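You operate a simulated robot arm through the tools that you are given. There is no shell and no other tool. Be economical: measure what you need, move in short steps, check, and stop when the job is done.

The job below is to be done with a simulated two-armed robot. You get a single attempt, and the scene is never put back.

JOB
Fill row tray X29 from the red cell tray, brush the red tomato and dry the orange one.
Fine: all three go over, the yellow one too, one to each cell; brush for the dust, cloth for the water, both put back; every tray stays put. Set down upright: brush.
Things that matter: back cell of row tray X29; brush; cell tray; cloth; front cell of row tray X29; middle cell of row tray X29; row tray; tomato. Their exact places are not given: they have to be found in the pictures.

Only the result counts: the job must be done as asked and must still hold three seconds after the hand-in. Knocking over, shifting, dropping, spilling or breaking anything else fails it. Flat cloth is picked up by pressing the open fingertips on it (5 to 10 N) and closing them slowly along it; thin cloth reads only 2 to 8 mm in the jaws.

ROBOT AND FRAMES
Two 6-joint arms with two-finger grippers on one trunk, on a base that drives. Base frame: it is fixed to the floor where the robot stands at the start and does not move with it; the origin is under the middle of the robot, x ahead of it, y to its left, z up. Units: mm, rad, N and s.
The left shoulder is at the start at [61, 143, 850], the right one opposite. With the tool pointing down near the work surface each hand reaches from about 300 to 720 mm from the robot's upright axis, wherever it stands, measured 20 degrees to its own side. Places, roughly: back cell of row tray X29 [900, -200, 800]; cell tray (24x19x3 cm) [500, -100, 800]; front cell of row tray X29 [800, -200, 800]; middle cell of row tray X29 [800, -200, 800]. Payload 2.45 kg a hand.
The TCP of each hand is the grasp point between the finger pads, 26 mm short of the fingertips. In the tool frame z runs along the fingers and y along their closing line. The gripper opens to 96 mm. The gripper's body begins 69 mm behind the TCP.
Orientation is that of the tool frame in the base frame, as [roll, pitch, yaw] about the fixed x, y, z axes, in that order (R = Rz(yaw) Ry(pitch) Rx(roll)). With the fingers straight down and closing along the base's y, the tool's x points along the base's -x, its y along +y and its z along -z.

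CONTROLS
- The arms move only by the tool jog_arm. It takes "left_moves", "right_moves" or both (then of equal length, played together; a hand with none holds still); each is a list of rows, each an object of numbers (a shift or turn left out is 0, a gripper value left out holds the last): "dx", "dy", "dz": the shift along the base's x, y, z in units of 400 mm (1.0 is 400 mm); "wx", "wy", "wz": the turn, a rotation vector about the base's x, y, z in units of 120 degrees (1.0 is 120 degrees); "gripper": the opening, from 0 (shut) to 1 (fully open). In form: [{"dx": .., "dy": .., "dz": .., "wx": .., "wy": .., "wz": .., "gripper": ..}, ...]. A call has 1 to 8 rows; each row is the pose to reach, as a shift and turn from the pose commanded when the call began. A call with a number of a shift or a turn outside -1 to 1 is refused whole. A row lasts 0.2 s, in which the tool goes at most 50 mm and 0.15 rad; a call with a longer step from one row to the next is refused whole, and so is a gripper value outside its range. Where a pose cannot be reached the arm comes as near as it can. A force on the tool above 40 N (or 10 N above the force at the start of the call, whichever is more), or a blocked arm, ends the call early, and 0.2 s more pass. The fingers move at their own pace and stop on an object; they squeeze with about 26 N. The grip force told is the motor's: it shows also when the fingers shut on nothing. Time passes only in rows, and 0.2 s behind the last, so rows that repeat a pose let the fingers close. It gives the time, the measured TCP pose, the force on the tool (base axes), the opening and the grip force at its end, in the units of the frame above (readings bear some noise), with the torque about the TCP (base axes, N m) and any sound that the robot's microphone picked up.
- Cameras (640 x 400 px; columns grow to the right, rows downward): "scene" is now at [136, -2.7, 1470.1]; the picture's right is [-0.07, -1.00, 0.00], its down [-0.70, 0.05, -0.71] and it looks along [0.71, -0.05, -0.71] (base axes); focal length 291 px, centre (320, 200). "left" rides on the left gripper at [82, -3, -98] in its tool frame; the picture's right is [0.04, 1.00, 0.00], its down [-0.73, 0.03, -0.68] and it looks along [-0.68, 0.03, 0.73] (tool axes); focal length 256 px, centre (320, 200). "right" rides on the right gripper at [82, 3, -98] in its tool frame; the picture's right is [-0.04, 1.00, 0.00], its down [-0.73, -0.03, -0.68] and it looks along [-0.68, -0.03, 0.73] (tool axes); focal length 256 px, centre (320, 200).
- snapshot(camera): a new picture of that camera. No time passes.
- move_column(by): slides the trunk up (or, below 0, down) by that many mm; the arms and the scene camera ride with it, the base frame stays. It gives what a move gives, with no picture.
- roll_base(legs): drives the robot by 1 to 6 legs, each [ahead, turn to the left] in mm and rad, along the robot's own axes; the way and the turn of a leg run together, so that a leg with both is an arc; at most 1500 mm and 3.142 rad a leg. The arms and the cameras ride along, it lands a little off, and it stops where it bumps. It gives what a move gives.
- head_to(pan, tilt): turns the head with the scene camera to pan (to the left, within 1.501 rad either way) and tilt (down, from -0.506 to 1.204), counted from straight ahead of the robot. It gives what a move gives.
- probe_pixels(camera, pixels): for up to 12 pixels [column, row] of the newest picture of that camera ("zoom" is the newest enlarged one), the place [x, y, z] in the base frame of the surface seen there, good to about 2 mm, but the place of the scene camera against the robot may be out by one fixed shift of up to 18 mm in any direction. No time passes.
- close_up(camera, box): a new picture of the part [left, top, right, bottom] of that camera's present view, enlarged. No time passes.
- sign_off(): hands the job in; it is judged then, once.

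Keep the steps short. Do not move on a guess: measure, check each grasp and each placing, and mend mistakes. In all there are 80 turns and 58 pictures (those below and enlarged ones count). Leave the grippers open and the arms clear of the work at the hand-in unless told otherwise, and finish with a single line.

The tools are called after "Call:" as name(argument=value, ...) on one line, values as JSON. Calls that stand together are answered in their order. jog_arm: Moves the arms, as the interface text tells. Its arguments: {"type":"object","properties":{"left_moves":{"type":"array","items":{"type":"object","properties":{"dx":{"type":"number"},"dy":{"type":"number"},"dz":{"type":"number"},"wx":{"type":"number"},"wy":{"type":"number"},"wz":{"type":"number"},"gripper":{"type":"number"}}}},"right_moves":{"type":"array","items":{"type":"object","properties":{"dx":{"type":"number"},"dy":{"type":"number"},"dz":{"type":"number"},"wx":{"type":"number"},"wy":{"type":"number"},"wz":{"type":"number"},"gripper":{"type":"number"}}}}},"required":[]} The other tools are called the same way: move_column (by) slides the trunk up or down; roll_base (legs) drives the base; head_to (pan, tilt) turns the head that bears the scene camera; snapshot (camera) takes a picture; probe_pixels (camera, pixels) gives the place of the surface under pixels of a picture; close_up (camera, box) takes an enlarged picture of a part of a camera's view; sign_off () hands the job in.

At the start:

```text
t: 0.0
left_tool_pos: [480.0, 172.0, 1146.6]
left_tcp_rot: [-3.142, 0.0, 3.141]
left_contact_force: [0.2, -0.1, 0.2]
left_ft_torque: [-0.03, 0.02, -0.01]
left_width: 96.0
left_gripper_force: 0.1
right_tool_pos: [466.9, -217.7, 1084.7]
right_tcp_rot: [3.142, 0.0, 3.141]
right_contact_force: [0.0, 0.4, -0.1]
right_ft_torque: [0.01, 0.02, -0.01]
right_width: 96.1
right_gripper_force: 0.0
trunk travel left (down, up): [-475.0, 115.0]
robot x, y, heading: [1.0, 2.8, 0.002]
head pan, tilt: [-0.072, 0.784]
```

scene: 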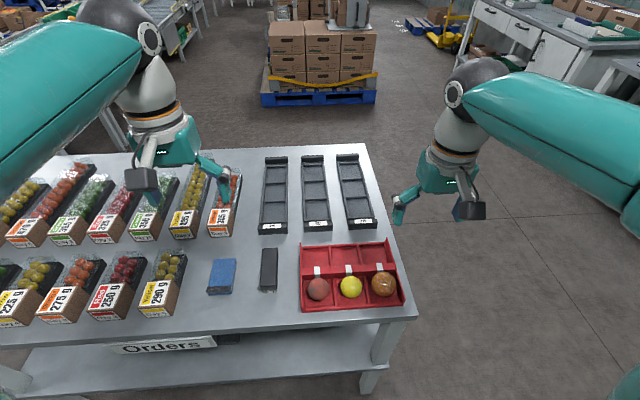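
right: 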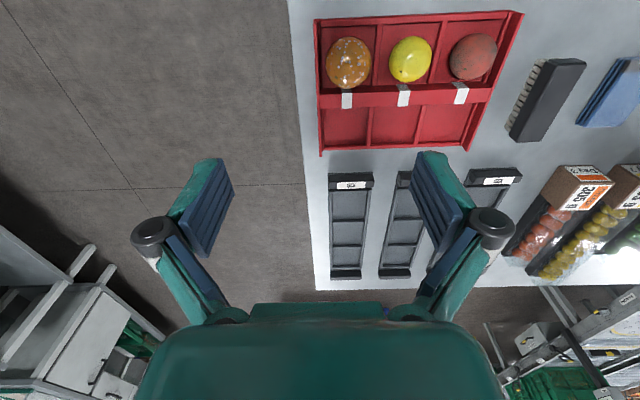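
left: 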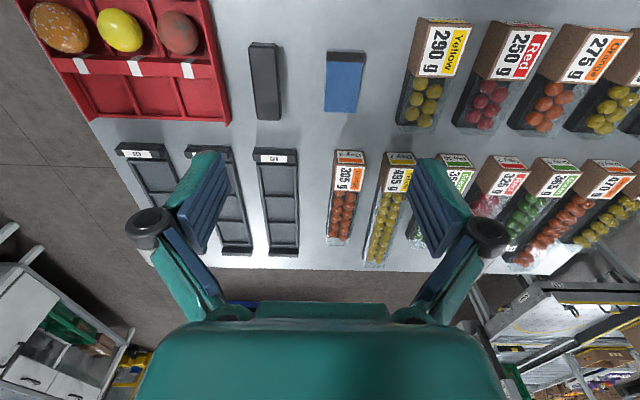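

I start with close-ups of the trays with their labels, and of the brush and cloth.

Call:
close_up(camera="scene", box=[250, 145, 390, 240])

Call:
close_up(camera="scene", box=[195, 230, 415, 325])

Call:
close_up(camera="right", box=[310, 160, 530, 290])

Call:
probe_pixels(camera="scene", pixels=[[318, 289], [351, 287], [383, 284], [222, 277], [268, 270], [314, 253], [345, 252], [376, 250], [285, 310], [274, 200], [315, 195], [354, 192]])

```text
4.21 times, centred on (320, 192) of scene
```

zoom: 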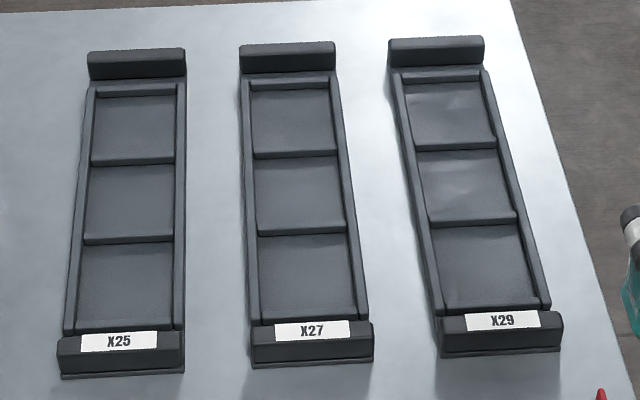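

```text
2.91 times, centred on (305, 278) of scene
```

zoom: 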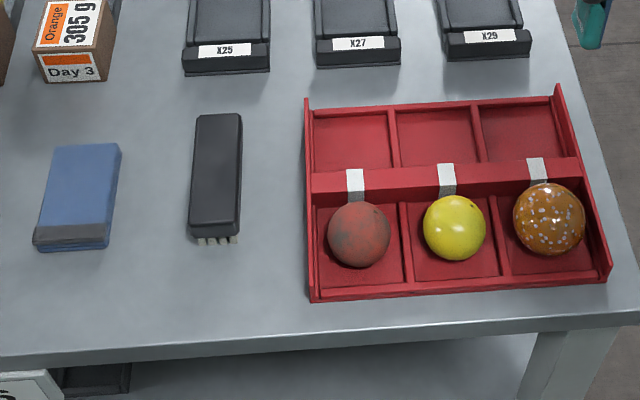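

```text
2.91 times, centred on (420, 225) of right
```

zoom: 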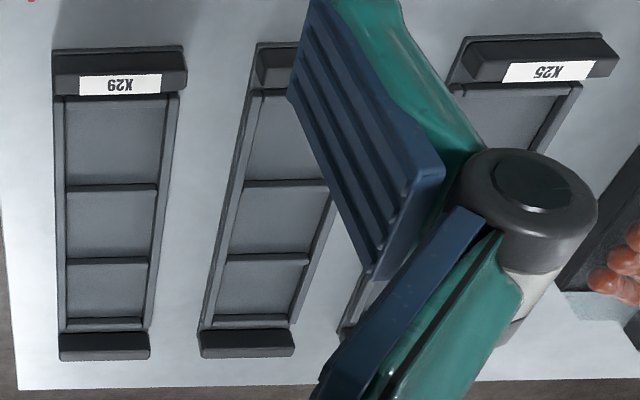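

```text
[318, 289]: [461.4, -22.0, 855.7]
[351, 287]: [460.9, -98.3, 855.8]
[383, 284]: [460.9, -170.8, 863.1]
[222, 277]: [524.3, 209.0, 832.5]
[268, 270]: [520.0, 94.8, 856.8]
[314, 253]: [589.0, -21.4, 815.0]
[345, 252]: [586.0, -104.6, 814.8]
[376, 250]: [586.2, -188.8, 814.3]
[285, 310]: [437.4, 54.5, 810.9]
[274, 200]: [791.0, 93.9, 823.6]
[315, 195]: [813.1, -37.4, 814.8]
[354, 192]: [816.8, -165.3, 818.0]
```

Row tray X29 is the rightmost one. Next I probe the same things with the right wrist camera, to find the scene camera's fixed shift.

Call:
probe_pixels(camera="right", pixels=[[473, 55], [410, 58], [348, 62], [545, 100], [605, 95], [350, 184], [349, 205], [348, 232], [347, 258], [300, 130], [319, 22], [523, 12]])

Call:
probe_pixels(camera="scene", pixels=[[355, 168], [354, 190], [358, 210], [359, 223], [348, 157], [302, 311], [404, 303], [389, 238], [300, 245], [230, 260], [209, 292], [268, 250]])

Call:
probe_pixels(camera="left", pixels=[[180, 33], [120, 30], [60, 28], [265, 50], [265, 110], [345, 80], [345, 105], [345, 55], [300, 100], [252, 45], [280, 45], [250, 115]])

```text
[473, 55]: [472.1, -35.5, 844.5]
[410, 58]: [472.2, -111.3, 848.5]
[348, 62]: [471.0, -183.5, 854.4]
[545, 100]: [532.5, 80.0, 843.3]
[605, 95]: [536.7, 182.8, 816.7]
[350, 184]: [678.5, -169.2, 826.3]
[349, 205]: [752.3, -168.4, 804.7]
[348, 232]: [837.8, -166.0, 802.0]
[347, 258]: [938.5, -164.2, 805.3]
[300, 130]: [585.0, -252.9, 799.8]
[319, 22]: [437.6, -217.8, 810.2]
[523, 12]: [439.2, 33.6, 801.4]
```

```text
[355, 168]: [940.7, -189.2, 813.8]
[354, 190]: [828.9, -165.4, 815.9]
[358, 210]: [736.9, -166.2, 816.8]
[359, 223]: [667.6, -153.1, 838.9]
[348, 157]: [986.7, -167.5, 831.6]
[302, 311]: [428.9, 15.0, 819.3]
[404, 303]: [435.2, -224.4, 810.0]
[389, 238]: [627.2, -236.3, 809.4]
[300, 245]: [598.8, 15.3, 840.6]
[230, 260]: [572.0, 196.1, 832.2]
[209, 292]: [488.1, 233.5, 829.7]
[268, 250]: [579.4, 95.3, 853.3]
```

```text
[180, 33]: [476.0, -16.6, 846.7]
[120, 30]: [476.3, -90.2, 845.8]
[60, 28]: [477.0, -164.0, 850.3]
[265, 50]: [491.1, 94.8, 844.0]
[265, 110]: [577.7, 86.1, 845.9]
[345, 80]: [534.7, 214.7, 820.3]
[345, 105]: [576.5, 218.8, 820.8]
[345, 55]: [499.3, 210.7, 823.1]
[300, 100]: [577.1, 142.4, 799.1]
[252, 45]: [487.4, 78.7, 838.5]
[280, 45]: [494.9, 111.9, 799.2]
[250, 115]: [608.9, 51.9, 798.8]
```

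The table top reads about z 799.5 on the wrist cameras, and the scene camera reads about 11 mm too high. The far tray cells are out of reach from here, so I look down at the table front and the base to see how much driving room there is.

Call:
head_to(pan=0.0, tilt=1.2)

Call:
snapshot(camera="scene")

```text
t: 0.9
left_tool_pos: [481.0, 170.6, 1147.8]
left_tcp_rot: [-3.141, 0.001, 3.141]
left_contact_force: [-0.8, 0.0, -0.1]
left_ft_torque: [0.06, 0.02, 0.0]
left_width: 96.0
left_gripper_force: 0.0
right_tool_pos: [467.2, -217.7, 1084.7]
right_tcp_rot: [-3.141, 0.0, -3.141]
right_contact_force: [-0.7, 0.1, 0.5]
right_ft_torque: [-0.01, -0.02, 0.0]
right_width: 96.0
right_gripper_force: 0.1
trunk travel left (down, up): [-475.0, 115.0]
robot x, y, heading: [-0.9, 1.8, 0.001]
head pan, tilt: [0.0, 1.201]
```

```text
51 pictures are left
```

scene: 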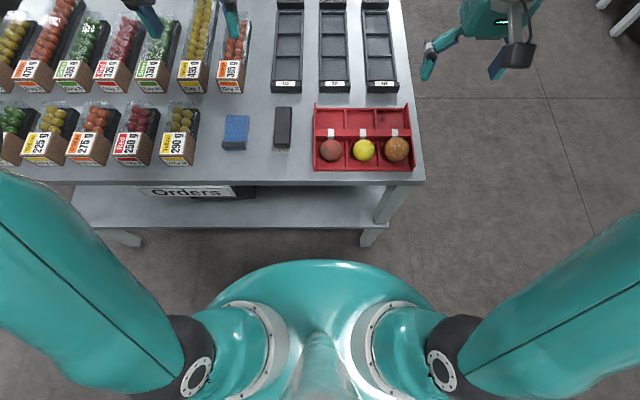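

Call:
probe_pixels(camera="scene", pixels=[[300, 183], [420, 182], [412, 100], [401, 10], [370, 232], [320, 228], [320, 264], [240, 285], [300, 285], [430, 300], [390, 250], [130, 240]])

```text
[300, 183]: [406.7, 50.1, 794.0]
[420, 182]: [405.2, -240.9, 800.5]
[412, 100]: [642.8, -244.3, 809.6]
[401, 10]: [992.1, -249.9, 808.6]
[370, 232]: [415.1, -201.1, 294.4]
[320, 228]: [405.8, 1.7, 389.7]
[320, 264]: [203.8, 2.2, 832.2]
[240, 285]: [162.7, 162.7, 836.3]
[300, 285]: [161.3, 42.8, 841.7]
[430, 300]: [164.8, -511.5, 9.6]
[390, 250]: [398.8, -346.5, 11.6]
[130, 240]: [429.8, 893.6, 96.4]
```

The trunk front is at x≈204 and the table edge at x≈406, so driving straight ahead would not reach far enough. I will brush and dry from here. Then I will go round to the right side of the table for the transfers. First the left hand goes above the brush at about (500, 90) for a precise look.

Call:
jog_arm(left_moves=[{"dx": 0.0125, "dy": -0.05, "dz": -0.09}, {"dx": 0.025, "dy": -0.1, "dz": -0.18}, {"dx": 0.0375, "dy": -0.15, "dz": -0.27}, {"dx": 0.05, "dy": -0.19, "dz": -0.36}, {"dx": 0.05, "dy": -0.19, "dz": -0.36}])

Call:
snapshot(camera="left")

```text
t: 2.1
left_tool_pos: [501.3, 95.3, 1001.3]
left_tcp_rot: [3.142, 0.0, -3.142]
left_contact_force: [0.2, -0.2, -0.3]
left_ft_torque: [0.04, 0.01, 0.02]
left_width: 95.8
left_gripper_force: 0.1
right_tool_pos: [466.7, -216.1, 1086.1]
right_tcp_rot: [3.141, 0.001, -3.141]
right_contact_force: [-0.4, -0.5, 0.2]
right_ft_torque: [-0.02, -0.02, 0.02]
right_width: 96.2
right_gripper_force: 0.1
trunk travel left (down, up): [-475.0, 115.0]
robot x, y, heading: [2.3, -1.5, 0.001]
head pan, tilt: [0.0, 1.201]
```

```text
50 pictures are left
```

left: 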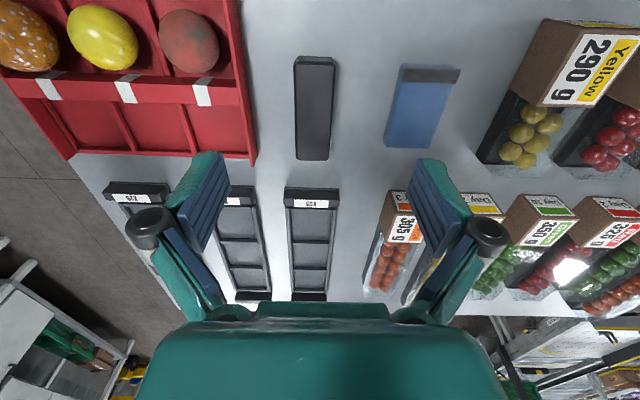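

Call:
probe_pixels(camera="left", pixels=[[298, 62], [331, 62], [299, 155], [328, 155], [315, 105], [420, 105], [396, 142], [436, 143], [402, 85], [450, 87], [405, 72], [455, 75]])

Call:
close_up(camera="left", box=[270, 40, 470, 165])

Call:
close_up(camera="left", box=[0, 0, 260, 162])

```text
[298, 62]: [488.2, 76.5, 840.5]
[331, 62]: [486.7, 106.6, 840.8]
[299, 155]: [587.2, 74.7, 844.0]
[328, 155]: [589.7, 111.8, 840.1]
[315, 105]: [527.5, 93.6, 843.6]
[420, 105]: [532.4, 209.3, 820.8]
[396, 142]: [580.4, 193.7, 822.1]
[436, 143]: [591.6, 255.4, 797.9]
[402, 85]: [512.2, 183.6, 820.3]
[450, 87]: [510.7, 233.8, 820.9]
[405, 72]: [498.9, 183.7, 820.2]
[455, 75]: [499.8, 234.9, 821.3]
```

```text
3.20 times, centred on (370, 102) of left
```

zoom: 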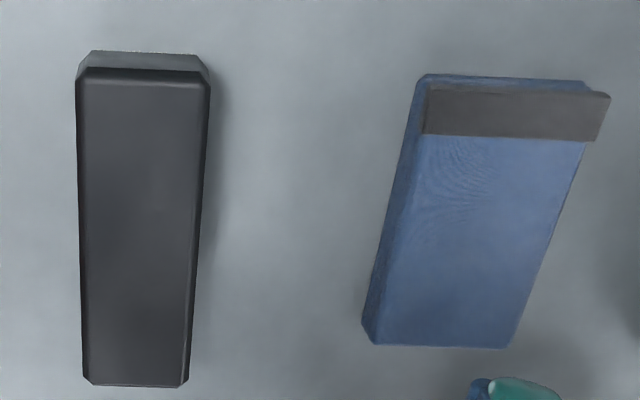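

```text
2.46 times, centred on (130, 81) of left
```

zoom: 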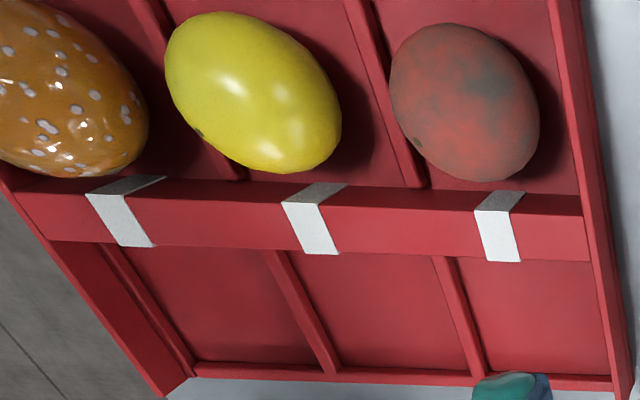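

The brush is centred at (537, 92.5) with its top at z 844, 32 mm wide and lying along x with the bristles down. I grip it high (TCP z 845, tips at 819) so the bristles stay clear of the fingers.

Call:
jog_arm(left_moves=[{"dx": 0.0925, "dy": -0.009, "dz": -0.08}, {"dx": 0.0925, "dy": -0.009, "dz": -0.18}, {"dx": 0.0925, "dy": -0.009, "dz": -0.28}, {"dx": 0.0925, "dy": -0.009, "dz": -0.36}, {"dx": 0.0925, "dy": -0.009, "dz": -0.394}, {"dx": 0.0925, "dy": -0.009, "dz": -0.394}])

Call:
snapshot(camera="left")

```text
t: 3.5
left_tool_pos: [537.4, 92.0, 845.9]
left_tcp_rot: [-3.141, 0.0, 3.141]
left_contact_force: [-0.2, 0.1, -0.5]
left_ft_torque: [0.01, -0.03, 0.0]
left_width: 95.8
left_gripper_force: 0.0
right_tool_pos: [466.1, -218.1, 1084.1]
right_tcp_rot: [3.141, -0.001, -3.14]
right_contact_force: [-0.2, -0.3, -0.1]
right_ft_torque: [0.0, -0.01, 0.02]
right_width: 95.8
right_gripper_force: 0.1
trunk travel left (down, up): [-475.0, 115.0]
robot x, y, heading: [-0.9, 1.7, -0.002]
head pan, tilt: [0.0, 1.201]
```

```text
47 pictures are left
```

left: 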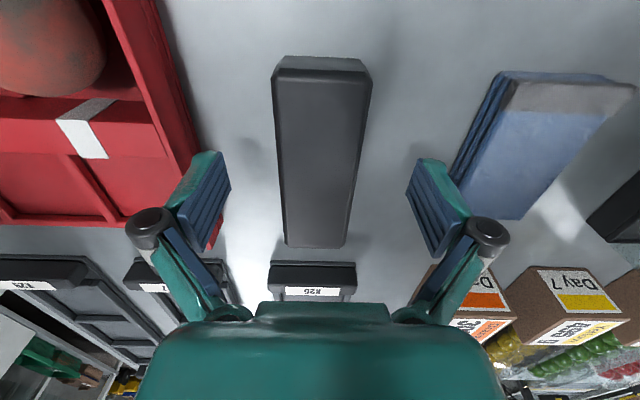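

The brush is centred between the fingers. I close and check.

Call:
jog_arm(left_moves=[{"gripper": 0}, {"gripper": 0}, {"gripper": 0}, {"gripper": 0}, {"gripper": 0}])

```text
t: 4.7
left_tool_pos: [538.7, 91.6, 845.1]
left_tcp_rot: [3.141, 0.0, -3.141]
left_contact_force: [0.5, -0.3, 0.4]
left_ft_torque: [-0.06, 0.01, -0.02]
left_width: 38.9
left_gripper_force: 25.7
right_tool_pos: [467.5, -218.4, 1085.2]
right_tcp_rot: [3.141, 0.001, 3.139]
right_contact_force: [0.2, 0.0, 0.4]
right_ft_torque: [-0.02, -0.02, 0.01]
right_width: 96.1
right_gripper_force: 0.0
trunk travel left (down, up): [-475.0, 115.0]
robot x, y, heading: [1.7, -3.7, -0.002]
head pan, tilt: [0.0, 1.201]
```

The grip reads 38.9 mm at 25.7 N, so it is held. I lift it and go over beside the red tomato.

Call:
jog_arm(left_moves=[{"dz": 0.1}, {"dz": 0.2}, {"dz": 0.3}, {"dx": -0.06, "dy": -0.08, "dz": 0.3}, {"dx": -0.12, "dy": -0.16, "dz": 0.3}, {"dx": -0.18, "dy": -0.24, "dz": 0.3}, {"dx": -0.2, "dy": -0.3, "dz": 0.3}, {"dx": -0.2, "dy": -0.3, "dz": 0.3}])

Call:
snapshot(camera="left")

Call:
snapshot(camera="right")

```text
t: 6.5
left_tool_pos: [458.8, -27.8, 964.8]
left_tcp_rot: [3.141, 0.0, 3.141]
left_contact_force: [0.0, 0.2, -0.5]
left_ft_torque: [-0.05, 0.04, -0.02]
left_width: 0.1
left_gripper_force: 26.3
right_tool_pos: [467.2, -217.2, 1084.8]
right_tcp_rot: [3.141, 0.001, -3.141]
right_contact_force: [-0.5, -0.1, -0.1]
right_ft_torque: [-0.01, 0.02, -0.02]
right_width: 95.8
right_gripper_force: 0.2
trunk travel left (down, up): [-475.0, 115.0]
robot x, y, heading: [-3.8, -0.8, -0.002]
head pan, tilt: [0.0, 1.201]
```

```text
46 pictures are left
```

left: 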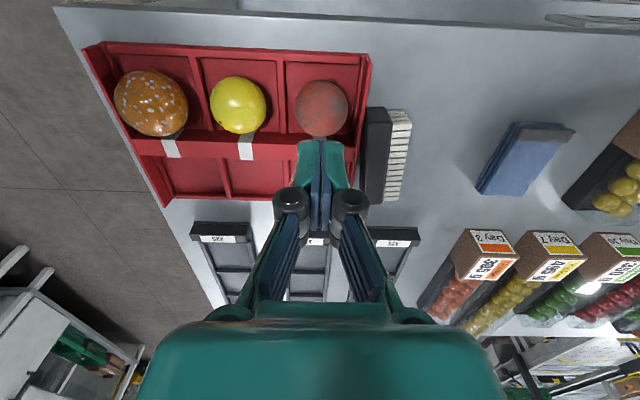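

```text
45 pictures are left
```

right: 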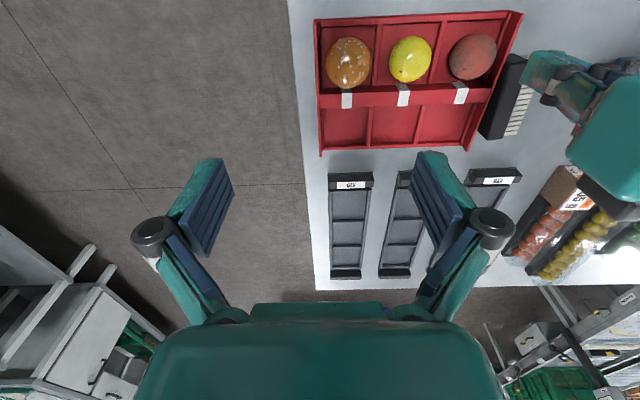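

The grip slipped (opening now 0.1). The brush lies on its side against the red tray, bristles facing +y. I look closely before mending this.

Call:
close_up(camera="left", box=[270, 70, 430, 220])

Call:
close_up(camera="right", box=[300, 0, 560, 165])

Call:
probe_pixels(camera="left", pixels=[[368, 115], [388, 115], [410, 115], [362, 195], [383, 195], [399, 195], [378, 155], [398, 155], [372, 60], [85, 48], [362, 145], [356, 185]])

```text
2.67 times, centred on (350, 145) of left
```

zoom: 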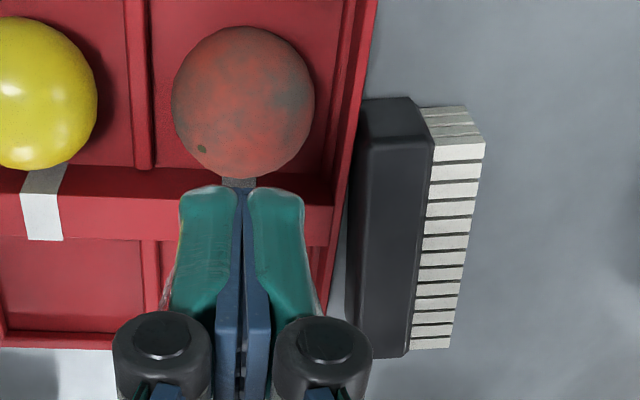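

```text
2.42 times, centred on (430, 82) of right
```

zoom: 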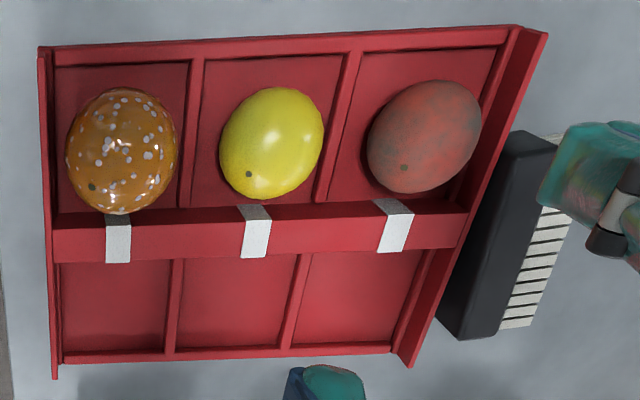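

```text
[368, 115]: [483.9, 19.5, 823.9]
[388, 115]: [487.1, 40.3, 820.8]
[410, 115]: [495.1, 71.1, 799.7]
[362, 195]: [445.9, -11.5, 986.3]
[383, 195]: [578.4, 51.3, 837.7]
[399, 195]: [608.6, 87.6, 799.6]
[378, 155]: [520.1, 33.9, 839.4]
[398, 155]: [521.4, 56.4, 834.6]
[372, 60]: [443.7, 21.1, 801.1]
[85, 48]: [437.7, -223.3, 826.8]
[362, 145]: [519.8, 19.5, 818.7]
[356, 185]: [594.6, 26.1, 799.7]
```

The brush handle is 28 mm thick (y 22 to 49) with 17 mm bristles toward +y. It lies close to the tray wall, so I check the wall heights and the gap before nudging it free.

Call:
probe_pixels(camera="left", pixels=[[366, 65], [363, 80], [360, 100], [357, 115], [354, 130], [350, 142], [358, 130], [352, 150], [270, 140], [260, 150], [362, 120], [366, 112]])

Call:
probe_pixels(camera="right", pixels=[[518, 14], [510, 40], [503, 60], [495, 85], [489, 100], [480, 125], [470, 148], [505, 70], [497, 95], [485, 130], [512, 58], [500, 100]])

```text
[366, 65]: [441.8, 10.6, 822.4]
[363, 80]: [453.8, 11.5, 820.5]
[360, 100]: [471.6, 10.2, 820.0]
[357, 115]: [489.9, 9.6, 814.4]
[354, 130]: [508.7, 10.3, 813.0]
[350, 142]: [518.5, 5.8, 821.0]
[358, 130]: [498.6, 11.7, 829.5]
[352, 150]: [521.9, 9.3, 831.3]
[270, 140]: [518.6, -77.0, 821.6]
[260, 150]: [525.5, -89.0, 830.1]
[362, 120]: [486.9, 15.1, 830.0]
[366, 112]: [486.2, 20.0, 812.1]
```

```text
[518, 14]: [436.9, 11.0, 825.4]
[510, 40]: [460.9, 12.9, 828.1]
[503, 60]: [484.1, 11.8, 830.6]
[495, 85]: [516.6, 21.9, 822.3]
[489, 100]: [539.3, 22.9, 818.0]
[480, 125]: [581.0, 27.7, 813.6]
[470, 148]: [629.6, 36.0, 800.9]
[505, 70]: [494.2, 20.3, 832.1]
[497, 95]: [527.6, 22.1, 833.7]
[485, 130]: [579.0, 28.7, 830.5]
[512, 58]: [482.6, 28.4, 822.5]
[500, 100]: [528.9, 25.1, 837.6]
```

The gap to the tray wall (y 15, top z 830) is 6 to 12 mm. With closed fingers and tips at z≈834, above the wall, I push the upper edge of the brush gently toward +y. It should either tip upright or slide clear.

Call:
jog_arm(left_moves=[{"dx": 0.092, "dy": 0.04, "dz": -0.05}, {"dx": 0.184, "dy": 0.0775, "dz": -0.1}, {"dx": 0.184, "dy": 0.0775, "dz": -0.2}, {"dx": 0.184, "dy": 0.0775, "dz": -0.262}, {"dx": 0.184, "dy": 0.1, "dz": -0.262}, {"dx": 0.184, "dy": 0.12, "dz": -0.262}, {"dx": 0.184, "dy": 0.14, "dz": -0.262}, {"dx": 0.184, "dy": 0.158, "dz": -0.262}])

Call:
snapshot(camera="left")

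```text
t: 8.3
left_tool_pos: [532.7, 34.4, 860.6]
left_tcp_rot: [3.141, 0.0, 3.14]
left_contact_force: [-0.1, -0.2, 0.5]
left_ft_torque: [-0.02, 0.01, -0.01]
left_width: 0.2
left_gripper_force: 25.4
right_tool_pos: [467.6, -217.1, 1086.2]
right_tcp_rot: [-3.141, -0.001, 3.141]
right_contact_force: [0.0, 0.1, -0.3]
right_ft_torque: [0.0, -0.01, 0.0]
right_width: 95.8
right_gripper_force: 0.0
trunk travel left (down, up): [-475.0, 115.0]
robot x, y, heading: [1.3, 1.8, 0.004]
head pan, tilt: [0.0, 1.201]
```

```text
42 pictures are left
```

left: 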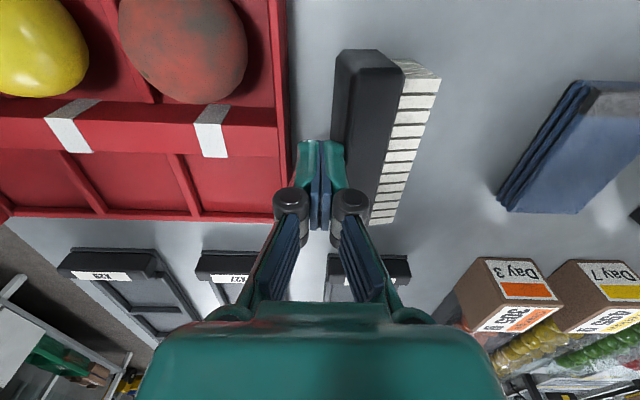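

The brush slid clear without tipping. I raise the hand, open it, and measure the brush anew.

Call:
jog_arm(left_moves=[{"dy": -0.01}, {"dy": -0.01, "dz": 0.1}, {"dx": -0.05, "dy": 0.02, "dz": 0.2, "gripper": 0.7}, {"dx": -0.08, "dy": 0.07, "dz": 0.25, "gripper": 0.7}, {"dx": -0.08, "dy": 0.07, "dz": 0.25, "gripper": 0.7}])

Call:
snapshot(camera="left")

```text
t: 9.5
left_tool_pos: [501.3, 62.8, 961.7]
left_tcp_rot: [-3.141, -0.001, 3.141]
left_contact_force: [-0.8, -0.1, 1.1]
left_ft_torque: [0.01, 0.0, -0.04]
left_width: 67.3
left_gripper_force: 0.1
right_tool_pos: [468.2, -219.0, 1084.2]
right_tcp_rot: [-3.141, -0.001, 3.141]
right_contact_force: [-0.3, 0.4, 0.0]
right_ft_torque: [0.01, -0.02, 0.01]
right_width: 96.0
right_gripper_force: 0.1
trunk travel left (down, up): [-475.0, 115.0]
robot x, y, heading: [0.4, -0.7, -0.003]
head pan, tilt: [0.0, 1.201]
```

```text
41 pictures are left
```

left: 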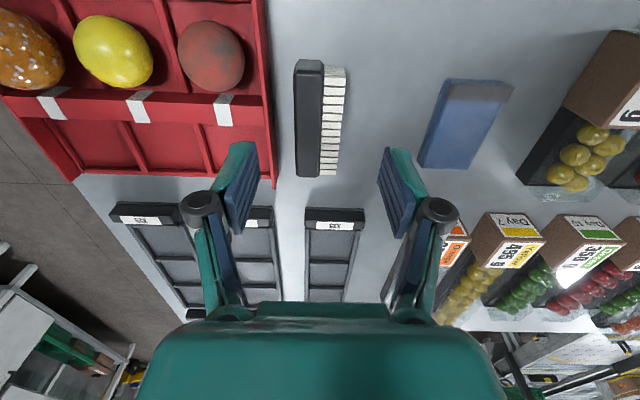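

Call:
probe_pixels(camera="left", pixels=[[300, 72], [310, 90], [320, 90], [326, 90], [340, 90], [299, 120], [320, 120], [336, 120], [300, 165], [317, 165], [332, 165], [344, 90]])

Call:
close_up(camera="left", box=[270, 45, 390, 195])

```text
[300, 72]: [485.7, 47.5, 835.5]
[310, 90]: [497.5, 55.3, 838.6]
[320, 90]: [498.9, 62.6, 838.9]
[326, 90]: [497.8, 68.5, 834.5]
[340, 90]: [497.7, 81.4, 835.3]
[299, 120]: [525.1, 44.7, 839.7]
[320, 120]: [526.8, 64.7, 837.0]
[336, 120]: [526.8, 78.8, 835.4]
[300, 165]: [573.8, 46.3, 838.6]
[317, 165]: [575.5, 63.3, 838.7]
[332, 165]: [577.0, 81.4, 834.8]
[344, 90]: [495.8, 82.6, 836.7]
```

```text
2.67 times, centred on (330, 120) of left
```

zoom: 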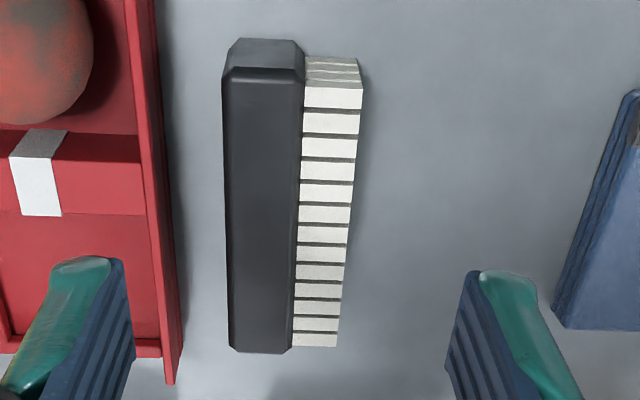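

The brush now lies square along x (482 to 584), y 43 to 84, top z 839. The left hand will grip it near the far end (x 556) at low height. It will then turn it bristles-down in the air and hand it to the right hand.

Call:
jog_arm(left_moves=[{"dx": 0.07, "dy": 0.001, "dz": -0.08}, {"dx": 0.1435, "dy": 0.001, "dz": -0.16}, {"dx": 0.1435, "dy": 0.001, "dz": -0.26}, {"dx": 0.1435, "dy": 0.001, "dz": -0.33}, {"dx": 0.1435, "dy": 0.001, "dz": -0.33, "gripper": 0}, {"dx": 0.1435, "dy": 0.001, "dz": -0.33, "gripper": 0}, {"dx": 0.1435, "dy": 0.001, "dz": -0.33, "gripper": 0}, {"dx": 0.1435, "dy": 0.001, "dz": -0.33, "gripper": 0}])

Call:
snapshot(camera="left")

```text
t: 11.3
left_tool_pos: [558.4, 63.2, 829.9]
left_tcp_rot: [-3.141, -0.001, -3.141]
left_contact_force: [-0.2, 0.4, -0.3]
left_ft_torque: [0.0, 0.0, 0.02]
left_width: 43.3
left_gripper_force: 26.2
right_tool_pos: [466.8, -218.5, 1084.8]
right_tcp_rot: [3.141, -0.002, -3.141]
right_contact_force: [-0.4, -0.4, -0.6]
right_ft_torque: [-0.01, 0.0, -0.01]
right_width: 96.1
right_gripper_force: 0.0
trunk travel left (down, up): [-475.0, 115.0]
robot x, y, heading: [-0.4, 2.5, 0.0]
head pan, tilt: [0.0, 1.201]
```

```text
39 pictures are left
```

left: 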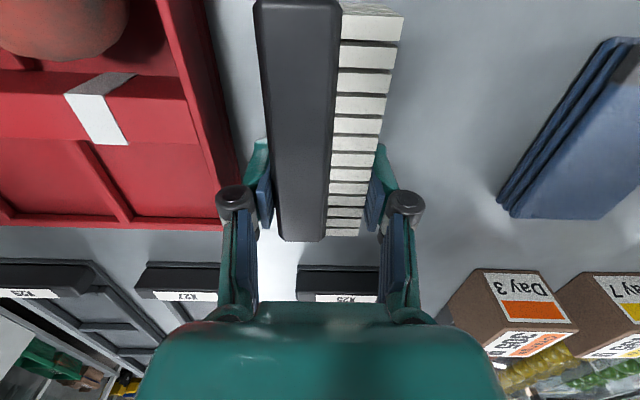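

Gripped at 43.3 mm. I lift slowly.

Call:
jog_arm(left_moves=[{"dz": 0.02}, {"dz": 0.05}, {"dz": 0.09}, {"dz": 0.14}, {"dz": 0.19}, {"dz": 0.24}, {"dz": 0.29}, {"dz": 0.32}])

Call:
snapshot(camera="left")

```text
t: 13.1
left_tool_pos: [557.3, 64.0, 958.5]
left_tcp_rot: [3.141, -0.001, -3.141]
left_contact_force: [-0.6, 0.4, -1.0]
left_ft_torque: [0.0, 0.0, 0.01]
left_width: 43.2
left_gripper_force: 26.0
right_tool_pos: [467.3, -217.8, 1085.6]
right_tcp_rot: [3.141, 0.0, -3.141]
right_contact_force: [0.5, 0.3, 0.1]
right_ft_torque: [-0.01, 0.0, 0.02]
right_width: 96.1
right_gripper_force: 0.2
trunk travel left (down, up): [-475.0, 115.0]
robot x, y, heading: [-1.7, 0.2, 0.004]
head pan, tilt: [0.0, 1.201]
```

```text
38 pictures are left
```

left: 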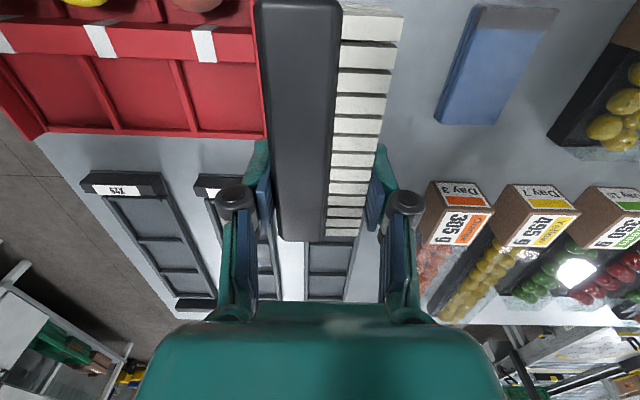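

It is held firmly and weighs about 1 N. I now turn the left hand about x by -90° in two calls so the bristles point down.

Call:
jog_arm(left_moves=[{"wx": -0.07, "dz": 0.02}, {"wx": -0.14, "dz": 0.04}, {"wx": -0.21, "dz": 0.06}, {"wx": -0.28, "dz": 0.08}, {"wx": -0.35, "dz": 0.1}, {"wx": -0.42, "dz": 0.1}, {"wx": -0.49, "dz": 0.1}, {"wx": -0.56, "dz": 0.1}])

Call:
jog_arm(left_moves=[{"wx": -0.07}, {"wx": -0.13}, {"wx": -0.19}, {"wx": -0.19}])

Call:
snapshot(camera="right")

Call:
snapshot(camera="scene")

```text
t: 14.9
left_tool_pos: [558.6, 63.2, 995.8]
left_tcp_rot: [-1.965, -0.003, -3.141]
left_contact_force: [-0.2, 0.4, -0.5]
left_ft_torque: [-0.01, -0.02, -0.01]
left_width: 43.3
left_gripper_force: 25.9
right_tool_pos: [467.4, -217.5, 1085.1]
right_tcp_rot: [3.141, -0.001, 3.141]
right_contact_force: [0.9, 0.5, 1.2]
right_ft_torque: [-0.01, -0.01, 0.01]
right_width: 96.0
right_gripper_force: 0.0
trunk travel left (down, up): [-475.0, 115.0]
robot x, y, heading: [0.8, -2.6, 0.0]
head pan, tilt: [0.0, 1.201]
```

```text
t: 15.9
left_tool_pos: [556.6, 63.0, 996.4]
left_tcp_rot: [-1.567, 0.001, -3.141]
left_contact_force: [-0.9, 0.5, -0.3]
left_ft_torque: [0.04, -0.02, -0.01]
left_width: 42.9
left_gripper_force: 26.3
right_tool_pos: [467.4, -218.0, 1085.2]
right_tcp_rot: [3.141, 0.001, 3.14]
right_contact_force: [0.5, -0.3, -0.1]
right_ft_torque: [0.07, -0.04, 0.01]
right_width: 96.2
right_gripper_force: 0.0
trunk travel left (down, up): [-475.0, 115.0]
robot x, y, heading: [3.4, -4.2, -0.004]
head pan, tilt: [0.0, 1.201]
```

```text
37 pictures are left
```

right: 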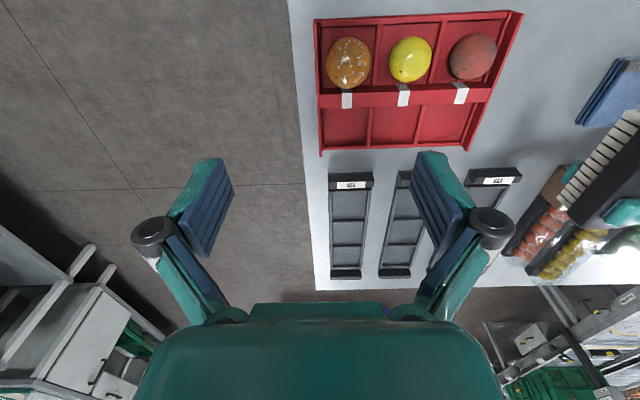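

```text
36 pictures are left
```

scene: 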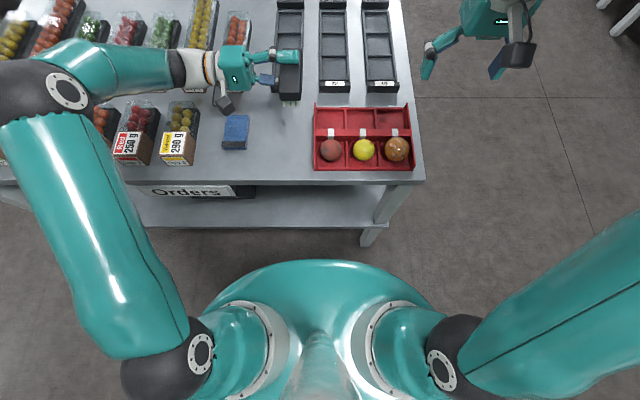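

The bristles point down. By calculation the handle top is at z≈1018 and the brush centreline at y≈53.5. The right hand goes above the near end (x≈508) and looks before descending.

Call:
jog_arm(right_moves=[{"dx": 0.0175, "dy": 0.113}, {"dx": 0.035, "dy": 0.226}, {"dx": 0.0525, "dy": 0.339}, {"dx": 0.07, "dy": 0.452}, {"dx": 0.0875, "dy": 0.565}, {"dx": 0.1025, "dy": 0.678}, {"dx": 0.1025, "dy": 0.678}])

Call:
snapshot(camera="right")

```text
t: 17.5
left_tool_pos: [556.8, 64.0, 997.7]
left_tcp_rot: [-1.571, -0.001, -3.142]
left_contact_force: [-0.5, 0.2, -0.7]
left_ft_torque: [-0.01, -0.03, 0.02]
left_width: 43.2
left_gripper_force: 26.2
right_tool_pos: [507.6, 53.8, 1084.7]
right_tcp_rot: [-3.141, 0.002, 3.141]
right_contact_force: [-0.4, -1.6, -0.1]
right_ft_torque: [0.0, -0.02, 0.0]
right_width: 96.0
right_gripper_force: 0.0
trunk travel left (down, up): [-475.0, 115.0]
robot x, y, heading: [0.5, -2.3, 0.002]
head pan, tilt: [0.0, 1.201]
```

```text
35 pictures are left
```

right: 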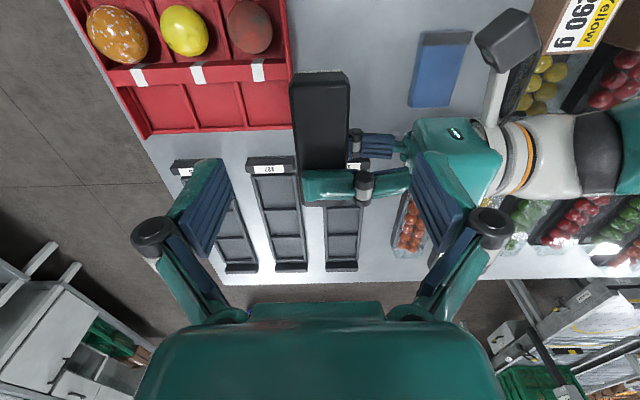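

Call:
probe_pixels(camera="right", pixels=[[298, 90], [345, 90], [322, 85], [322, 120], [302, 150], [345, 115], [330, 185], [370, 138], [510, 40]])

```text
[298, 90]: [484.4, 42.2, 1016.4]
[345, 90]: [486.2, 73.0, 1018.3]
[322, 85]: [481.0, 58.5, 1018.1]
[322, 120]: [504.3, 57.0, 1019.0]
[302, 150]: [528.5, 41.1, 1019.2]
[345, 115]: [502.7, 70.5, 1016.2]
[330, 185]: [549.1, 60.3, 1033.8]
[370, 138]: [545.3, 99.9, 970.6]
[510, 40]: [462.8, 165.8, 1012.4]
```

The brush centreline is at y≈57 with its top at z 1018. The right hand descends to z 1006 and closes while the left holds still.

Call:
jog_arm(right_moves=[{"dy": 0.0075, "dz": -0.06}, {"dy": 0.0075, "dz": -0.12}, {"dy": 0.0075, "dz": -0.17}, {"dy": 0.0075, "dz": -0.1975}, {"dy": 0.0075, "dz": -0.1975}, {"dy": 0.0075, "dz": -0.1975, "gripper": 0.3}, {"dy": 0.0075, "dz": -0.1975, "gripper": 0.3}, {"dy": 0.0075, "dz": -0.1975, "gripper": 0.3}])

Call:
snapshot(camera="right")

```text
t: 19.3
left_tool_pos: [556.9, 64.1, 996.7]
left_tcp_rot: [-1.571, -0.003, -3.139]
left_contact_force: [0.8, 13.6, -3.6]
left_ft_torque: [0.08, -0.01, -0.49]
left_width: 43.3
left_gripper_force: 25.7
right_tool_pos: [507.5, 55.8, 1005.8]
right_tcp_rot: [-3.138, -0.002, 3.14]
right_contact_force: [-0.9, -14.5, 1.8]
right_ft_torque: [-0.18, -0.06, -0.14]
right_width: 38.6
right_gripper_force: 26.3
trunk travel left (down, up): [-475.0, 115.0]
robot x, y, heading: [-3.3, 2.3, -0.0]
head pan, tilt: [0.0, 1.201]
```

```text
34 pictures are left
```

right: 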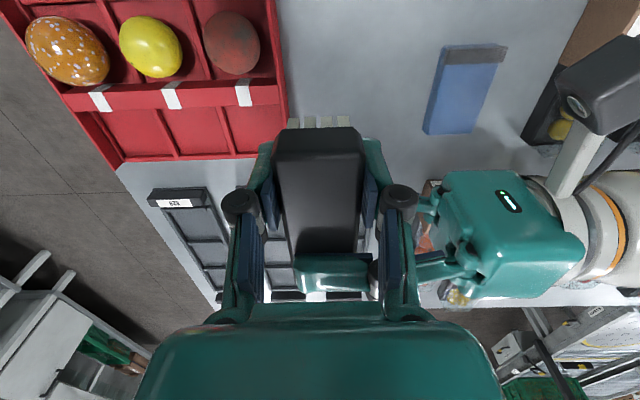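

Both hands hold it, with about 14 N of sideways mismatch. I relieve that by shifting the right hand 2.5 mm toward -y, then open the left hand.

Call:
jog_arm(right_moves=[{"dy": -0.003, "gripper": 0}, {"dy": -0.0065, "gripper": 0}, {"dy": -0.0065, "gripper": 0}])

Call:
jog_arm(left_moves=[{"gripper": 0.6}, {"gripper": 0.75}, {"gripper": 0.75}, {"gripper": 0.75, "dy": 0.08}, {"gripper": 0.75, "dy": 0.2}, {"gripper": 0.75, "dy": 0.3}, {"gripper": 0.75, "dy": 0.3}])

Call:
snapshot(camera="left")

```text
t: 20.1
left_tool_pos: [558.6, 63.7, 996.6]
left_tcp_rot: [-1.571, -0.003, -3.14]
left_contact_force: [1.2, 7.1, -3.8]
left_ft_torque: [0.08, -0.12, -0.05]
left_width: 43.2
left_gripper_force: 26.1
right_tool_pos: [507.7, 54.6, 1005.6]
right_tcp_rot: [3.14, -0.003, 3.141]
right_contact_force: [-1.7, -7.2, 3.1]
right_ft_torque: [-0.15, -0.07, -0.32]
right_width: 38.1
right_gripper_force: 25.8
trunk travel left (down, up): [-475.0, 115.0]
robot x, y, heading: [1.4, 0.2, 0.001]
head pan, tilt: [0.0, 1.201]
```

```text
t: 21.7
left_tool_pos: [556.6, 183.8, 996.7]
left_tcp_rot: [-1.57, -0.003, -3.141]
left_contact_force: [0.4, -0.2, -0.1]
left_ft_torque: [0.01, -0.02, 0.03]
left_width: 71.6
left_gripper_force: 0.0
right_tool_pos: [508.6, 54.3, 1006.8]
right_tcp_rot: [3.139, -0.001, -3.141]
right_contact_force: [-0.7, 0.5, 0.4]
right_ft_torque: [-0.01, 0.0, 0.03]
right_width: 38.5
right_gripper_force: 25.7
trunk travel left (down, up): [-475.0, 115.0]
robot x, y, heading: [-1.1, 0.9, -0.004]
head pan, tilt: [0.0, 1.201]
```

```text
33 pictures are left
```

left: 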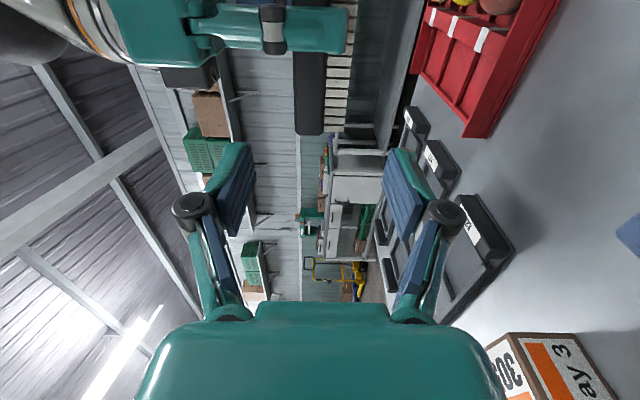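

The handover worked: the right hand holds the brush bristles-down. Now the right hand moves to hover near the red tomato while the left hand turns back toward pointing down.

Call:
jog_arm(left_moves=[{"wx": 0.07, "dy": 0.03}, {"wx": 0.14, "dy": 0.06}, {"wx": 0.21, "dy": 0.09}, {"wx": 0.28, "dy": 0.09}, {"wx": 0.35, "dy": 0.09}, {"wx": 0.42, "dy": 0.09}, {"wx": 0.49, "dy": 0.09}, {"wx": 0.56, "dy": 0.09}], right_moves=[{"dx": -0.04, "dy": -0.034, "dz": 0}, {"dx": -0.08, "dy": -0.068}, {"dx": -0.12, "dy": -0.102}, {"dx": -0.16, "dy": -0.136}, {"dx": -0.2, "dy": -0.17}, {"dx": -0.2325, "dy": -0.205, "dz": -0.04}, {"dx": -0.2325, "dy": -0.205, "dz": -0.08}, {"dx": -0.2325, "dy": -0.205, "dz": -0.08}])

Call:
jog_arm(left_moves=[{"wx": 0.07}, {"wx": 0.13}, {"wx": 0.19}, {"wx": 0.19}])

Call:
snapshot(camera="right")

Call:
snapshot(camera="left")

```text
t: 23.5
left_tool_pos: [557.0, 219.3, 996.4]
left_tcp_rot: [-2.745, 0.001, -3.141]
left_contact_force: [0.8, -0.6, 0.5]
left_ft_torque: [-0.01, -0.02, 0.0]
left_width: 71.8
left_gripper_force: 0.1
right_tool_pos: [414.8, -30.0, 974.5]
right_tcp_rot: [3.141, 0.001, -3.141]
right_contact_force: [0.1, 0.3, 0.0]
right_ft_torque: [0.0, -0.01, 0.01]
right_width: 38.5
right_gripper_force: 26.1
trunk travel left (down, up): [-475.0, 115.0]
robot x, y, heading: [1.8, 1.9, 0.002]
head pan, tilt: [0.0, 1.201]
```

```text
t: 24.5
left_tool_pos: [557.3, 218.7, 995.1]
left_tcp_rot: [3.14, 0.001, -3.141]
left_contact_force: [-0.6, -1.0, -0.7]
left_ft_torque: [0.05, 0.05, 0.01]
left_width: 72.0
left_gripper_force: 0.0
right_tool_pos: [415.1, -29.0, 973.4]
right_tcp_rot: [-3.141, 0.0, 3.14]
right_contact_force: [0.0, -0.5, -0.3]
right_ft_torque: [-0.03, 0.04, 0.04]
right_width: 38.1
right_gripper_force: 26.1
trunk travel left (down, up): [-475.0, 115.0]
robot x, y, heading: [-1.0, -3.9, 0.002]
head pan, tilt: [0.0, 1.201]
```

```text
32 pictures are left
```

right: 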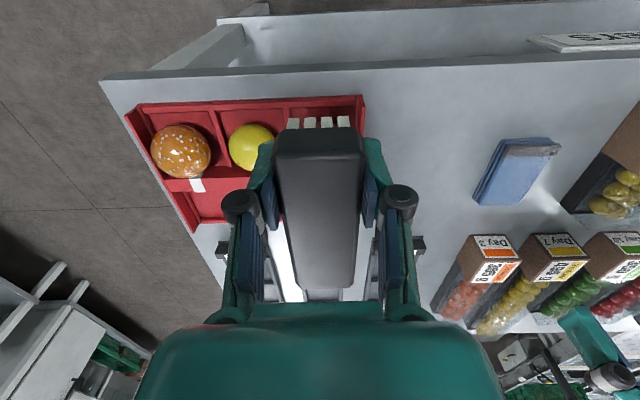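

```text
31 pictures are left
```

left: 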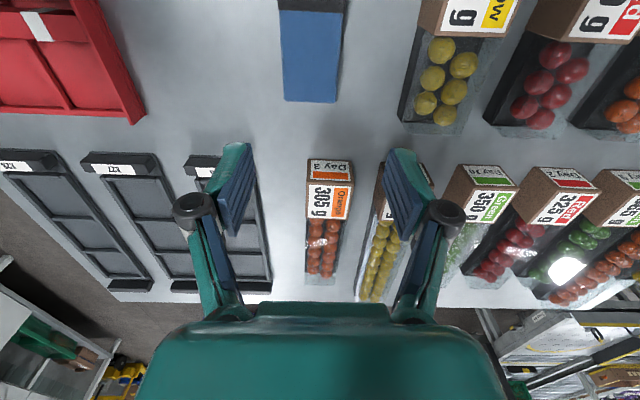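

The brush hides the red tomato from the right camera. I take a scene picture and calibrate it against orange and yellow, which the right camera sees.

Call:
close_up(camera="scene", box=[290, 90, 430, 180])

Call:
close_up(camera="right", box=[110, 80, 370, 240])

```text
4.44 times, centred on (360, 135) of scene
```

zoom: 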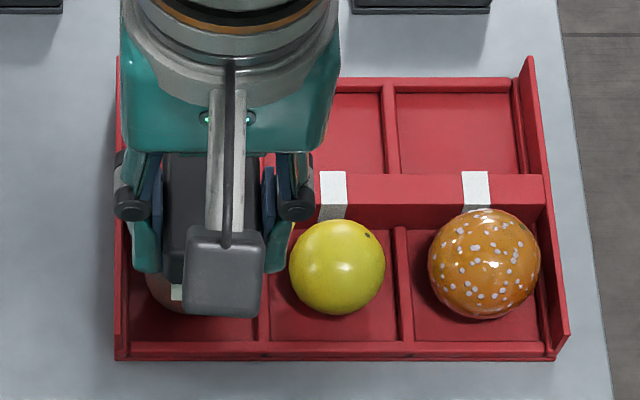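

```text
2.46 times, centred on (240, 160) of right
```

zoom: 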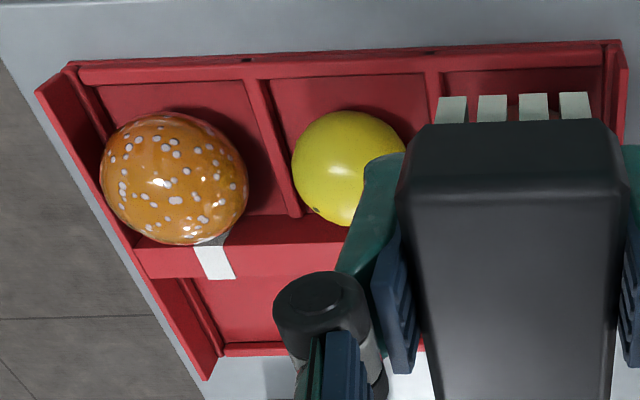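

From two earlier wrist pictures I compute the red tomato centre at about (479, -26), 49 mm wide, top at z≈852. The bristle ends are 31 mm below the TCP. I lower gently until contact.

Call:
jog_arm(right_moves=[{"dx": 0.025, "dy": 0.0055, "dz": -0.08}, {"dx": 0.025, "dy": 0.0055, "dz": -0.15}, {"dx": 0.025, "dy": 0.0055, "dz": -0.2}, {"dx": 0.025, "dy": 0.0055, "dz": -0.22}, {"dx": 0.025, "dy": 0.0055, "dz": -0.225}, {"dx": 0.025, "dy": 0.0055, "dz": -0.23}])

```text
t: 25.9
left_tool_pos: [556.0, 219.2, 996.3]
left_tcp_rot: [-3.141, 0.0, 3.141]
left_contact_force: [0.3, 0.6, 0.9]
left_ft_torque: [0.0, -0.01, 0.01]
left_width: 71.9
left_gripper_force: 0.0
right_tool_pos: [424.4, -25.6, 881.7]
right_tcp_rot: [-3.141, -0.002, 3.141]
right_contact_force: [-0.3, 0.3, -0.3]
right_ft_torque: [-0.01, 0.01, 0.0]
right_width: 38.4
right_gripper_force: 26.6
trunk travel left (down, up): [-475.0, 115.0]
robot x, y, heading: [-1.0, -1.2, 0.002]
head pan, tilt: [0.0, 1.201]
```

No contact yet. I go down 1 mm at a time.

Call:
jog_arm(right_moves=[{"dz": -0.0025}, {"dz": -0.005}, {"dz": -0.0075}, {"dz": -0.0075}])

```text
t: 26.9
left_tool_pos: [557.1, 218.8, 996.7]
left_tcp_rot: [-3.141, 0.0, 3.141]
left_contact_force: [1.1, 0.2, 0.2]
left_ft_torque: [-0.03, 0.01, 0.03]
left_width: 71.9
left_gripper_force: 0.1
right_tool_pos: [425.3, -26.2, 880.9]
right_tcp_rot: [3.141, -0.001, -3.141]
right_contact_force: [-1.0, -0.3, 4.3]
right_ft_torque: [0.01, -0.21, 0.0]
right_width: 38.1
right_gripper_force: 26.0
trunk travel left (down, up): [-475.0, 115.0]
robot x, y, heading: [2.5, 1.3, -0.002]
head pan, tilt: [0.0, 1.201]
```

Contact at 4.3 N, and the torque puts it 49 mm ahead, on the tomato. I do the first gentle strokes along x.

Call:
jog_arm(right_moves=[{"dx": 0.02}, {"dx": 0.04}, {"dx": 0.02}, {"dx": 0.0}, {"dx": -0.02}, {"dx": -0.04}, {"dx": -0.02}, {"dx": 0.0}])

Call:
close_up(camera="scene", box=[290, 90, 430, 180])

```text
t: 28.7
left_tool_pos: [556.4, 220.8, 997.3]
left_tcp_rot: [3.141, 0.0, 3.14]
left_contact_force: [0.2, 0.1, -0.1]
left_ft_torque: [0.02, -0.01, -0.01]
left_width: 72.2
left_gripper_force: 0.1
right_tool_pos: [424.4, -26.1, 878.9]
right_tcp_rot: [-3.141, -0.002, 3.14]
right_contact_force: [0.2, 0.2, 0.3]
right_ft_torque: [-0.01, 0.03, 0.0]
right_width: 38.4
right_gripper_force: 25.8
trunk travel left (down, up): [-475.0, 115.0]
robot x, y, heading: [-2.2, 0.9, -0.002]
head pan, tilt: [0.0, 1.201]
```

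```text
4.44 times, centred on (360, 135) of scene
```

zoom: 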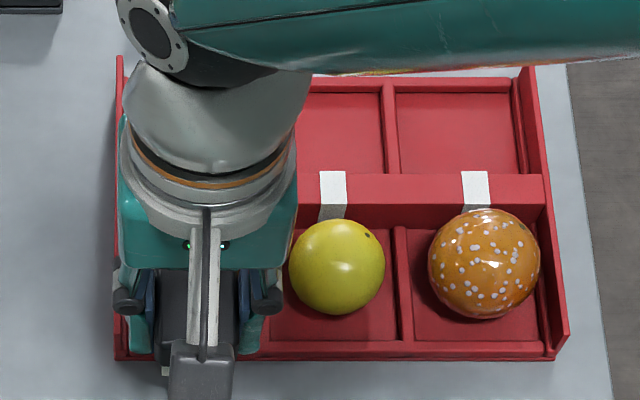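

Contact was lost, so the tomato may have rolled. I raise the brush and shift it aside to look.

Call:
jog_arm(right_moves=[{"dz": 0.08}, {"dz": 0.16}, {"dy": 0.08, "dz": 0.18}, {"dy": 0.16, "dz": 0.18}, {"dy": 0.2, "dz": 0.18}, {"dy": 0.2, "dz": 0.18}])

Call:
close_up(camera="right", box=[40, 60, 360, 260])

```text
t: 30.1
left_tool_pos: [558.1, 219.3, 996.9]
left_tcp_rot: [-3.141, -0.001, 3.141]
left_contact_force: [-0.3, 0.2, 0.7]
left_ft_torque: [0.01, 0.0, 0.0]
left_width: 71.9
left_gripper_force: 0.2
right_tool_pos: [424.6, 54.0, 950.7]
right_tcp_rot: [3.14, -0.003, -3.142]
right_contact_force: [0.1, -0.7, 0.3]
right_ft_torque: [-0.03, 0.05, 0.0]
right_width: 38.3
right_gripper_force: 26.6
trunk travel left (down, up): [-475.0, 115.0]
robot x, y, heading: [-0.0, 1.3, -0.001]
head pan, tilt: [0.0, 1.201]
```

```text
2.00 times, centred on (200, 160) of right
```

zoom: 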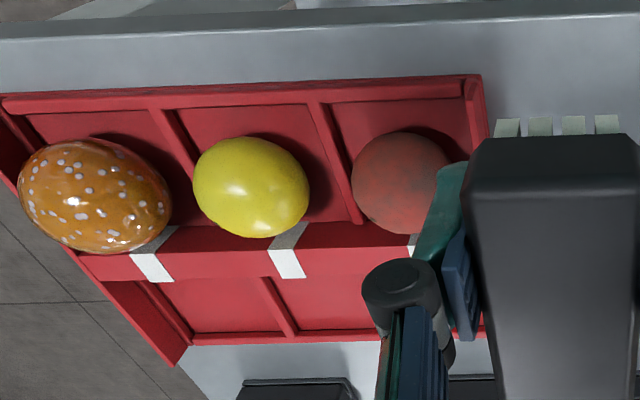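

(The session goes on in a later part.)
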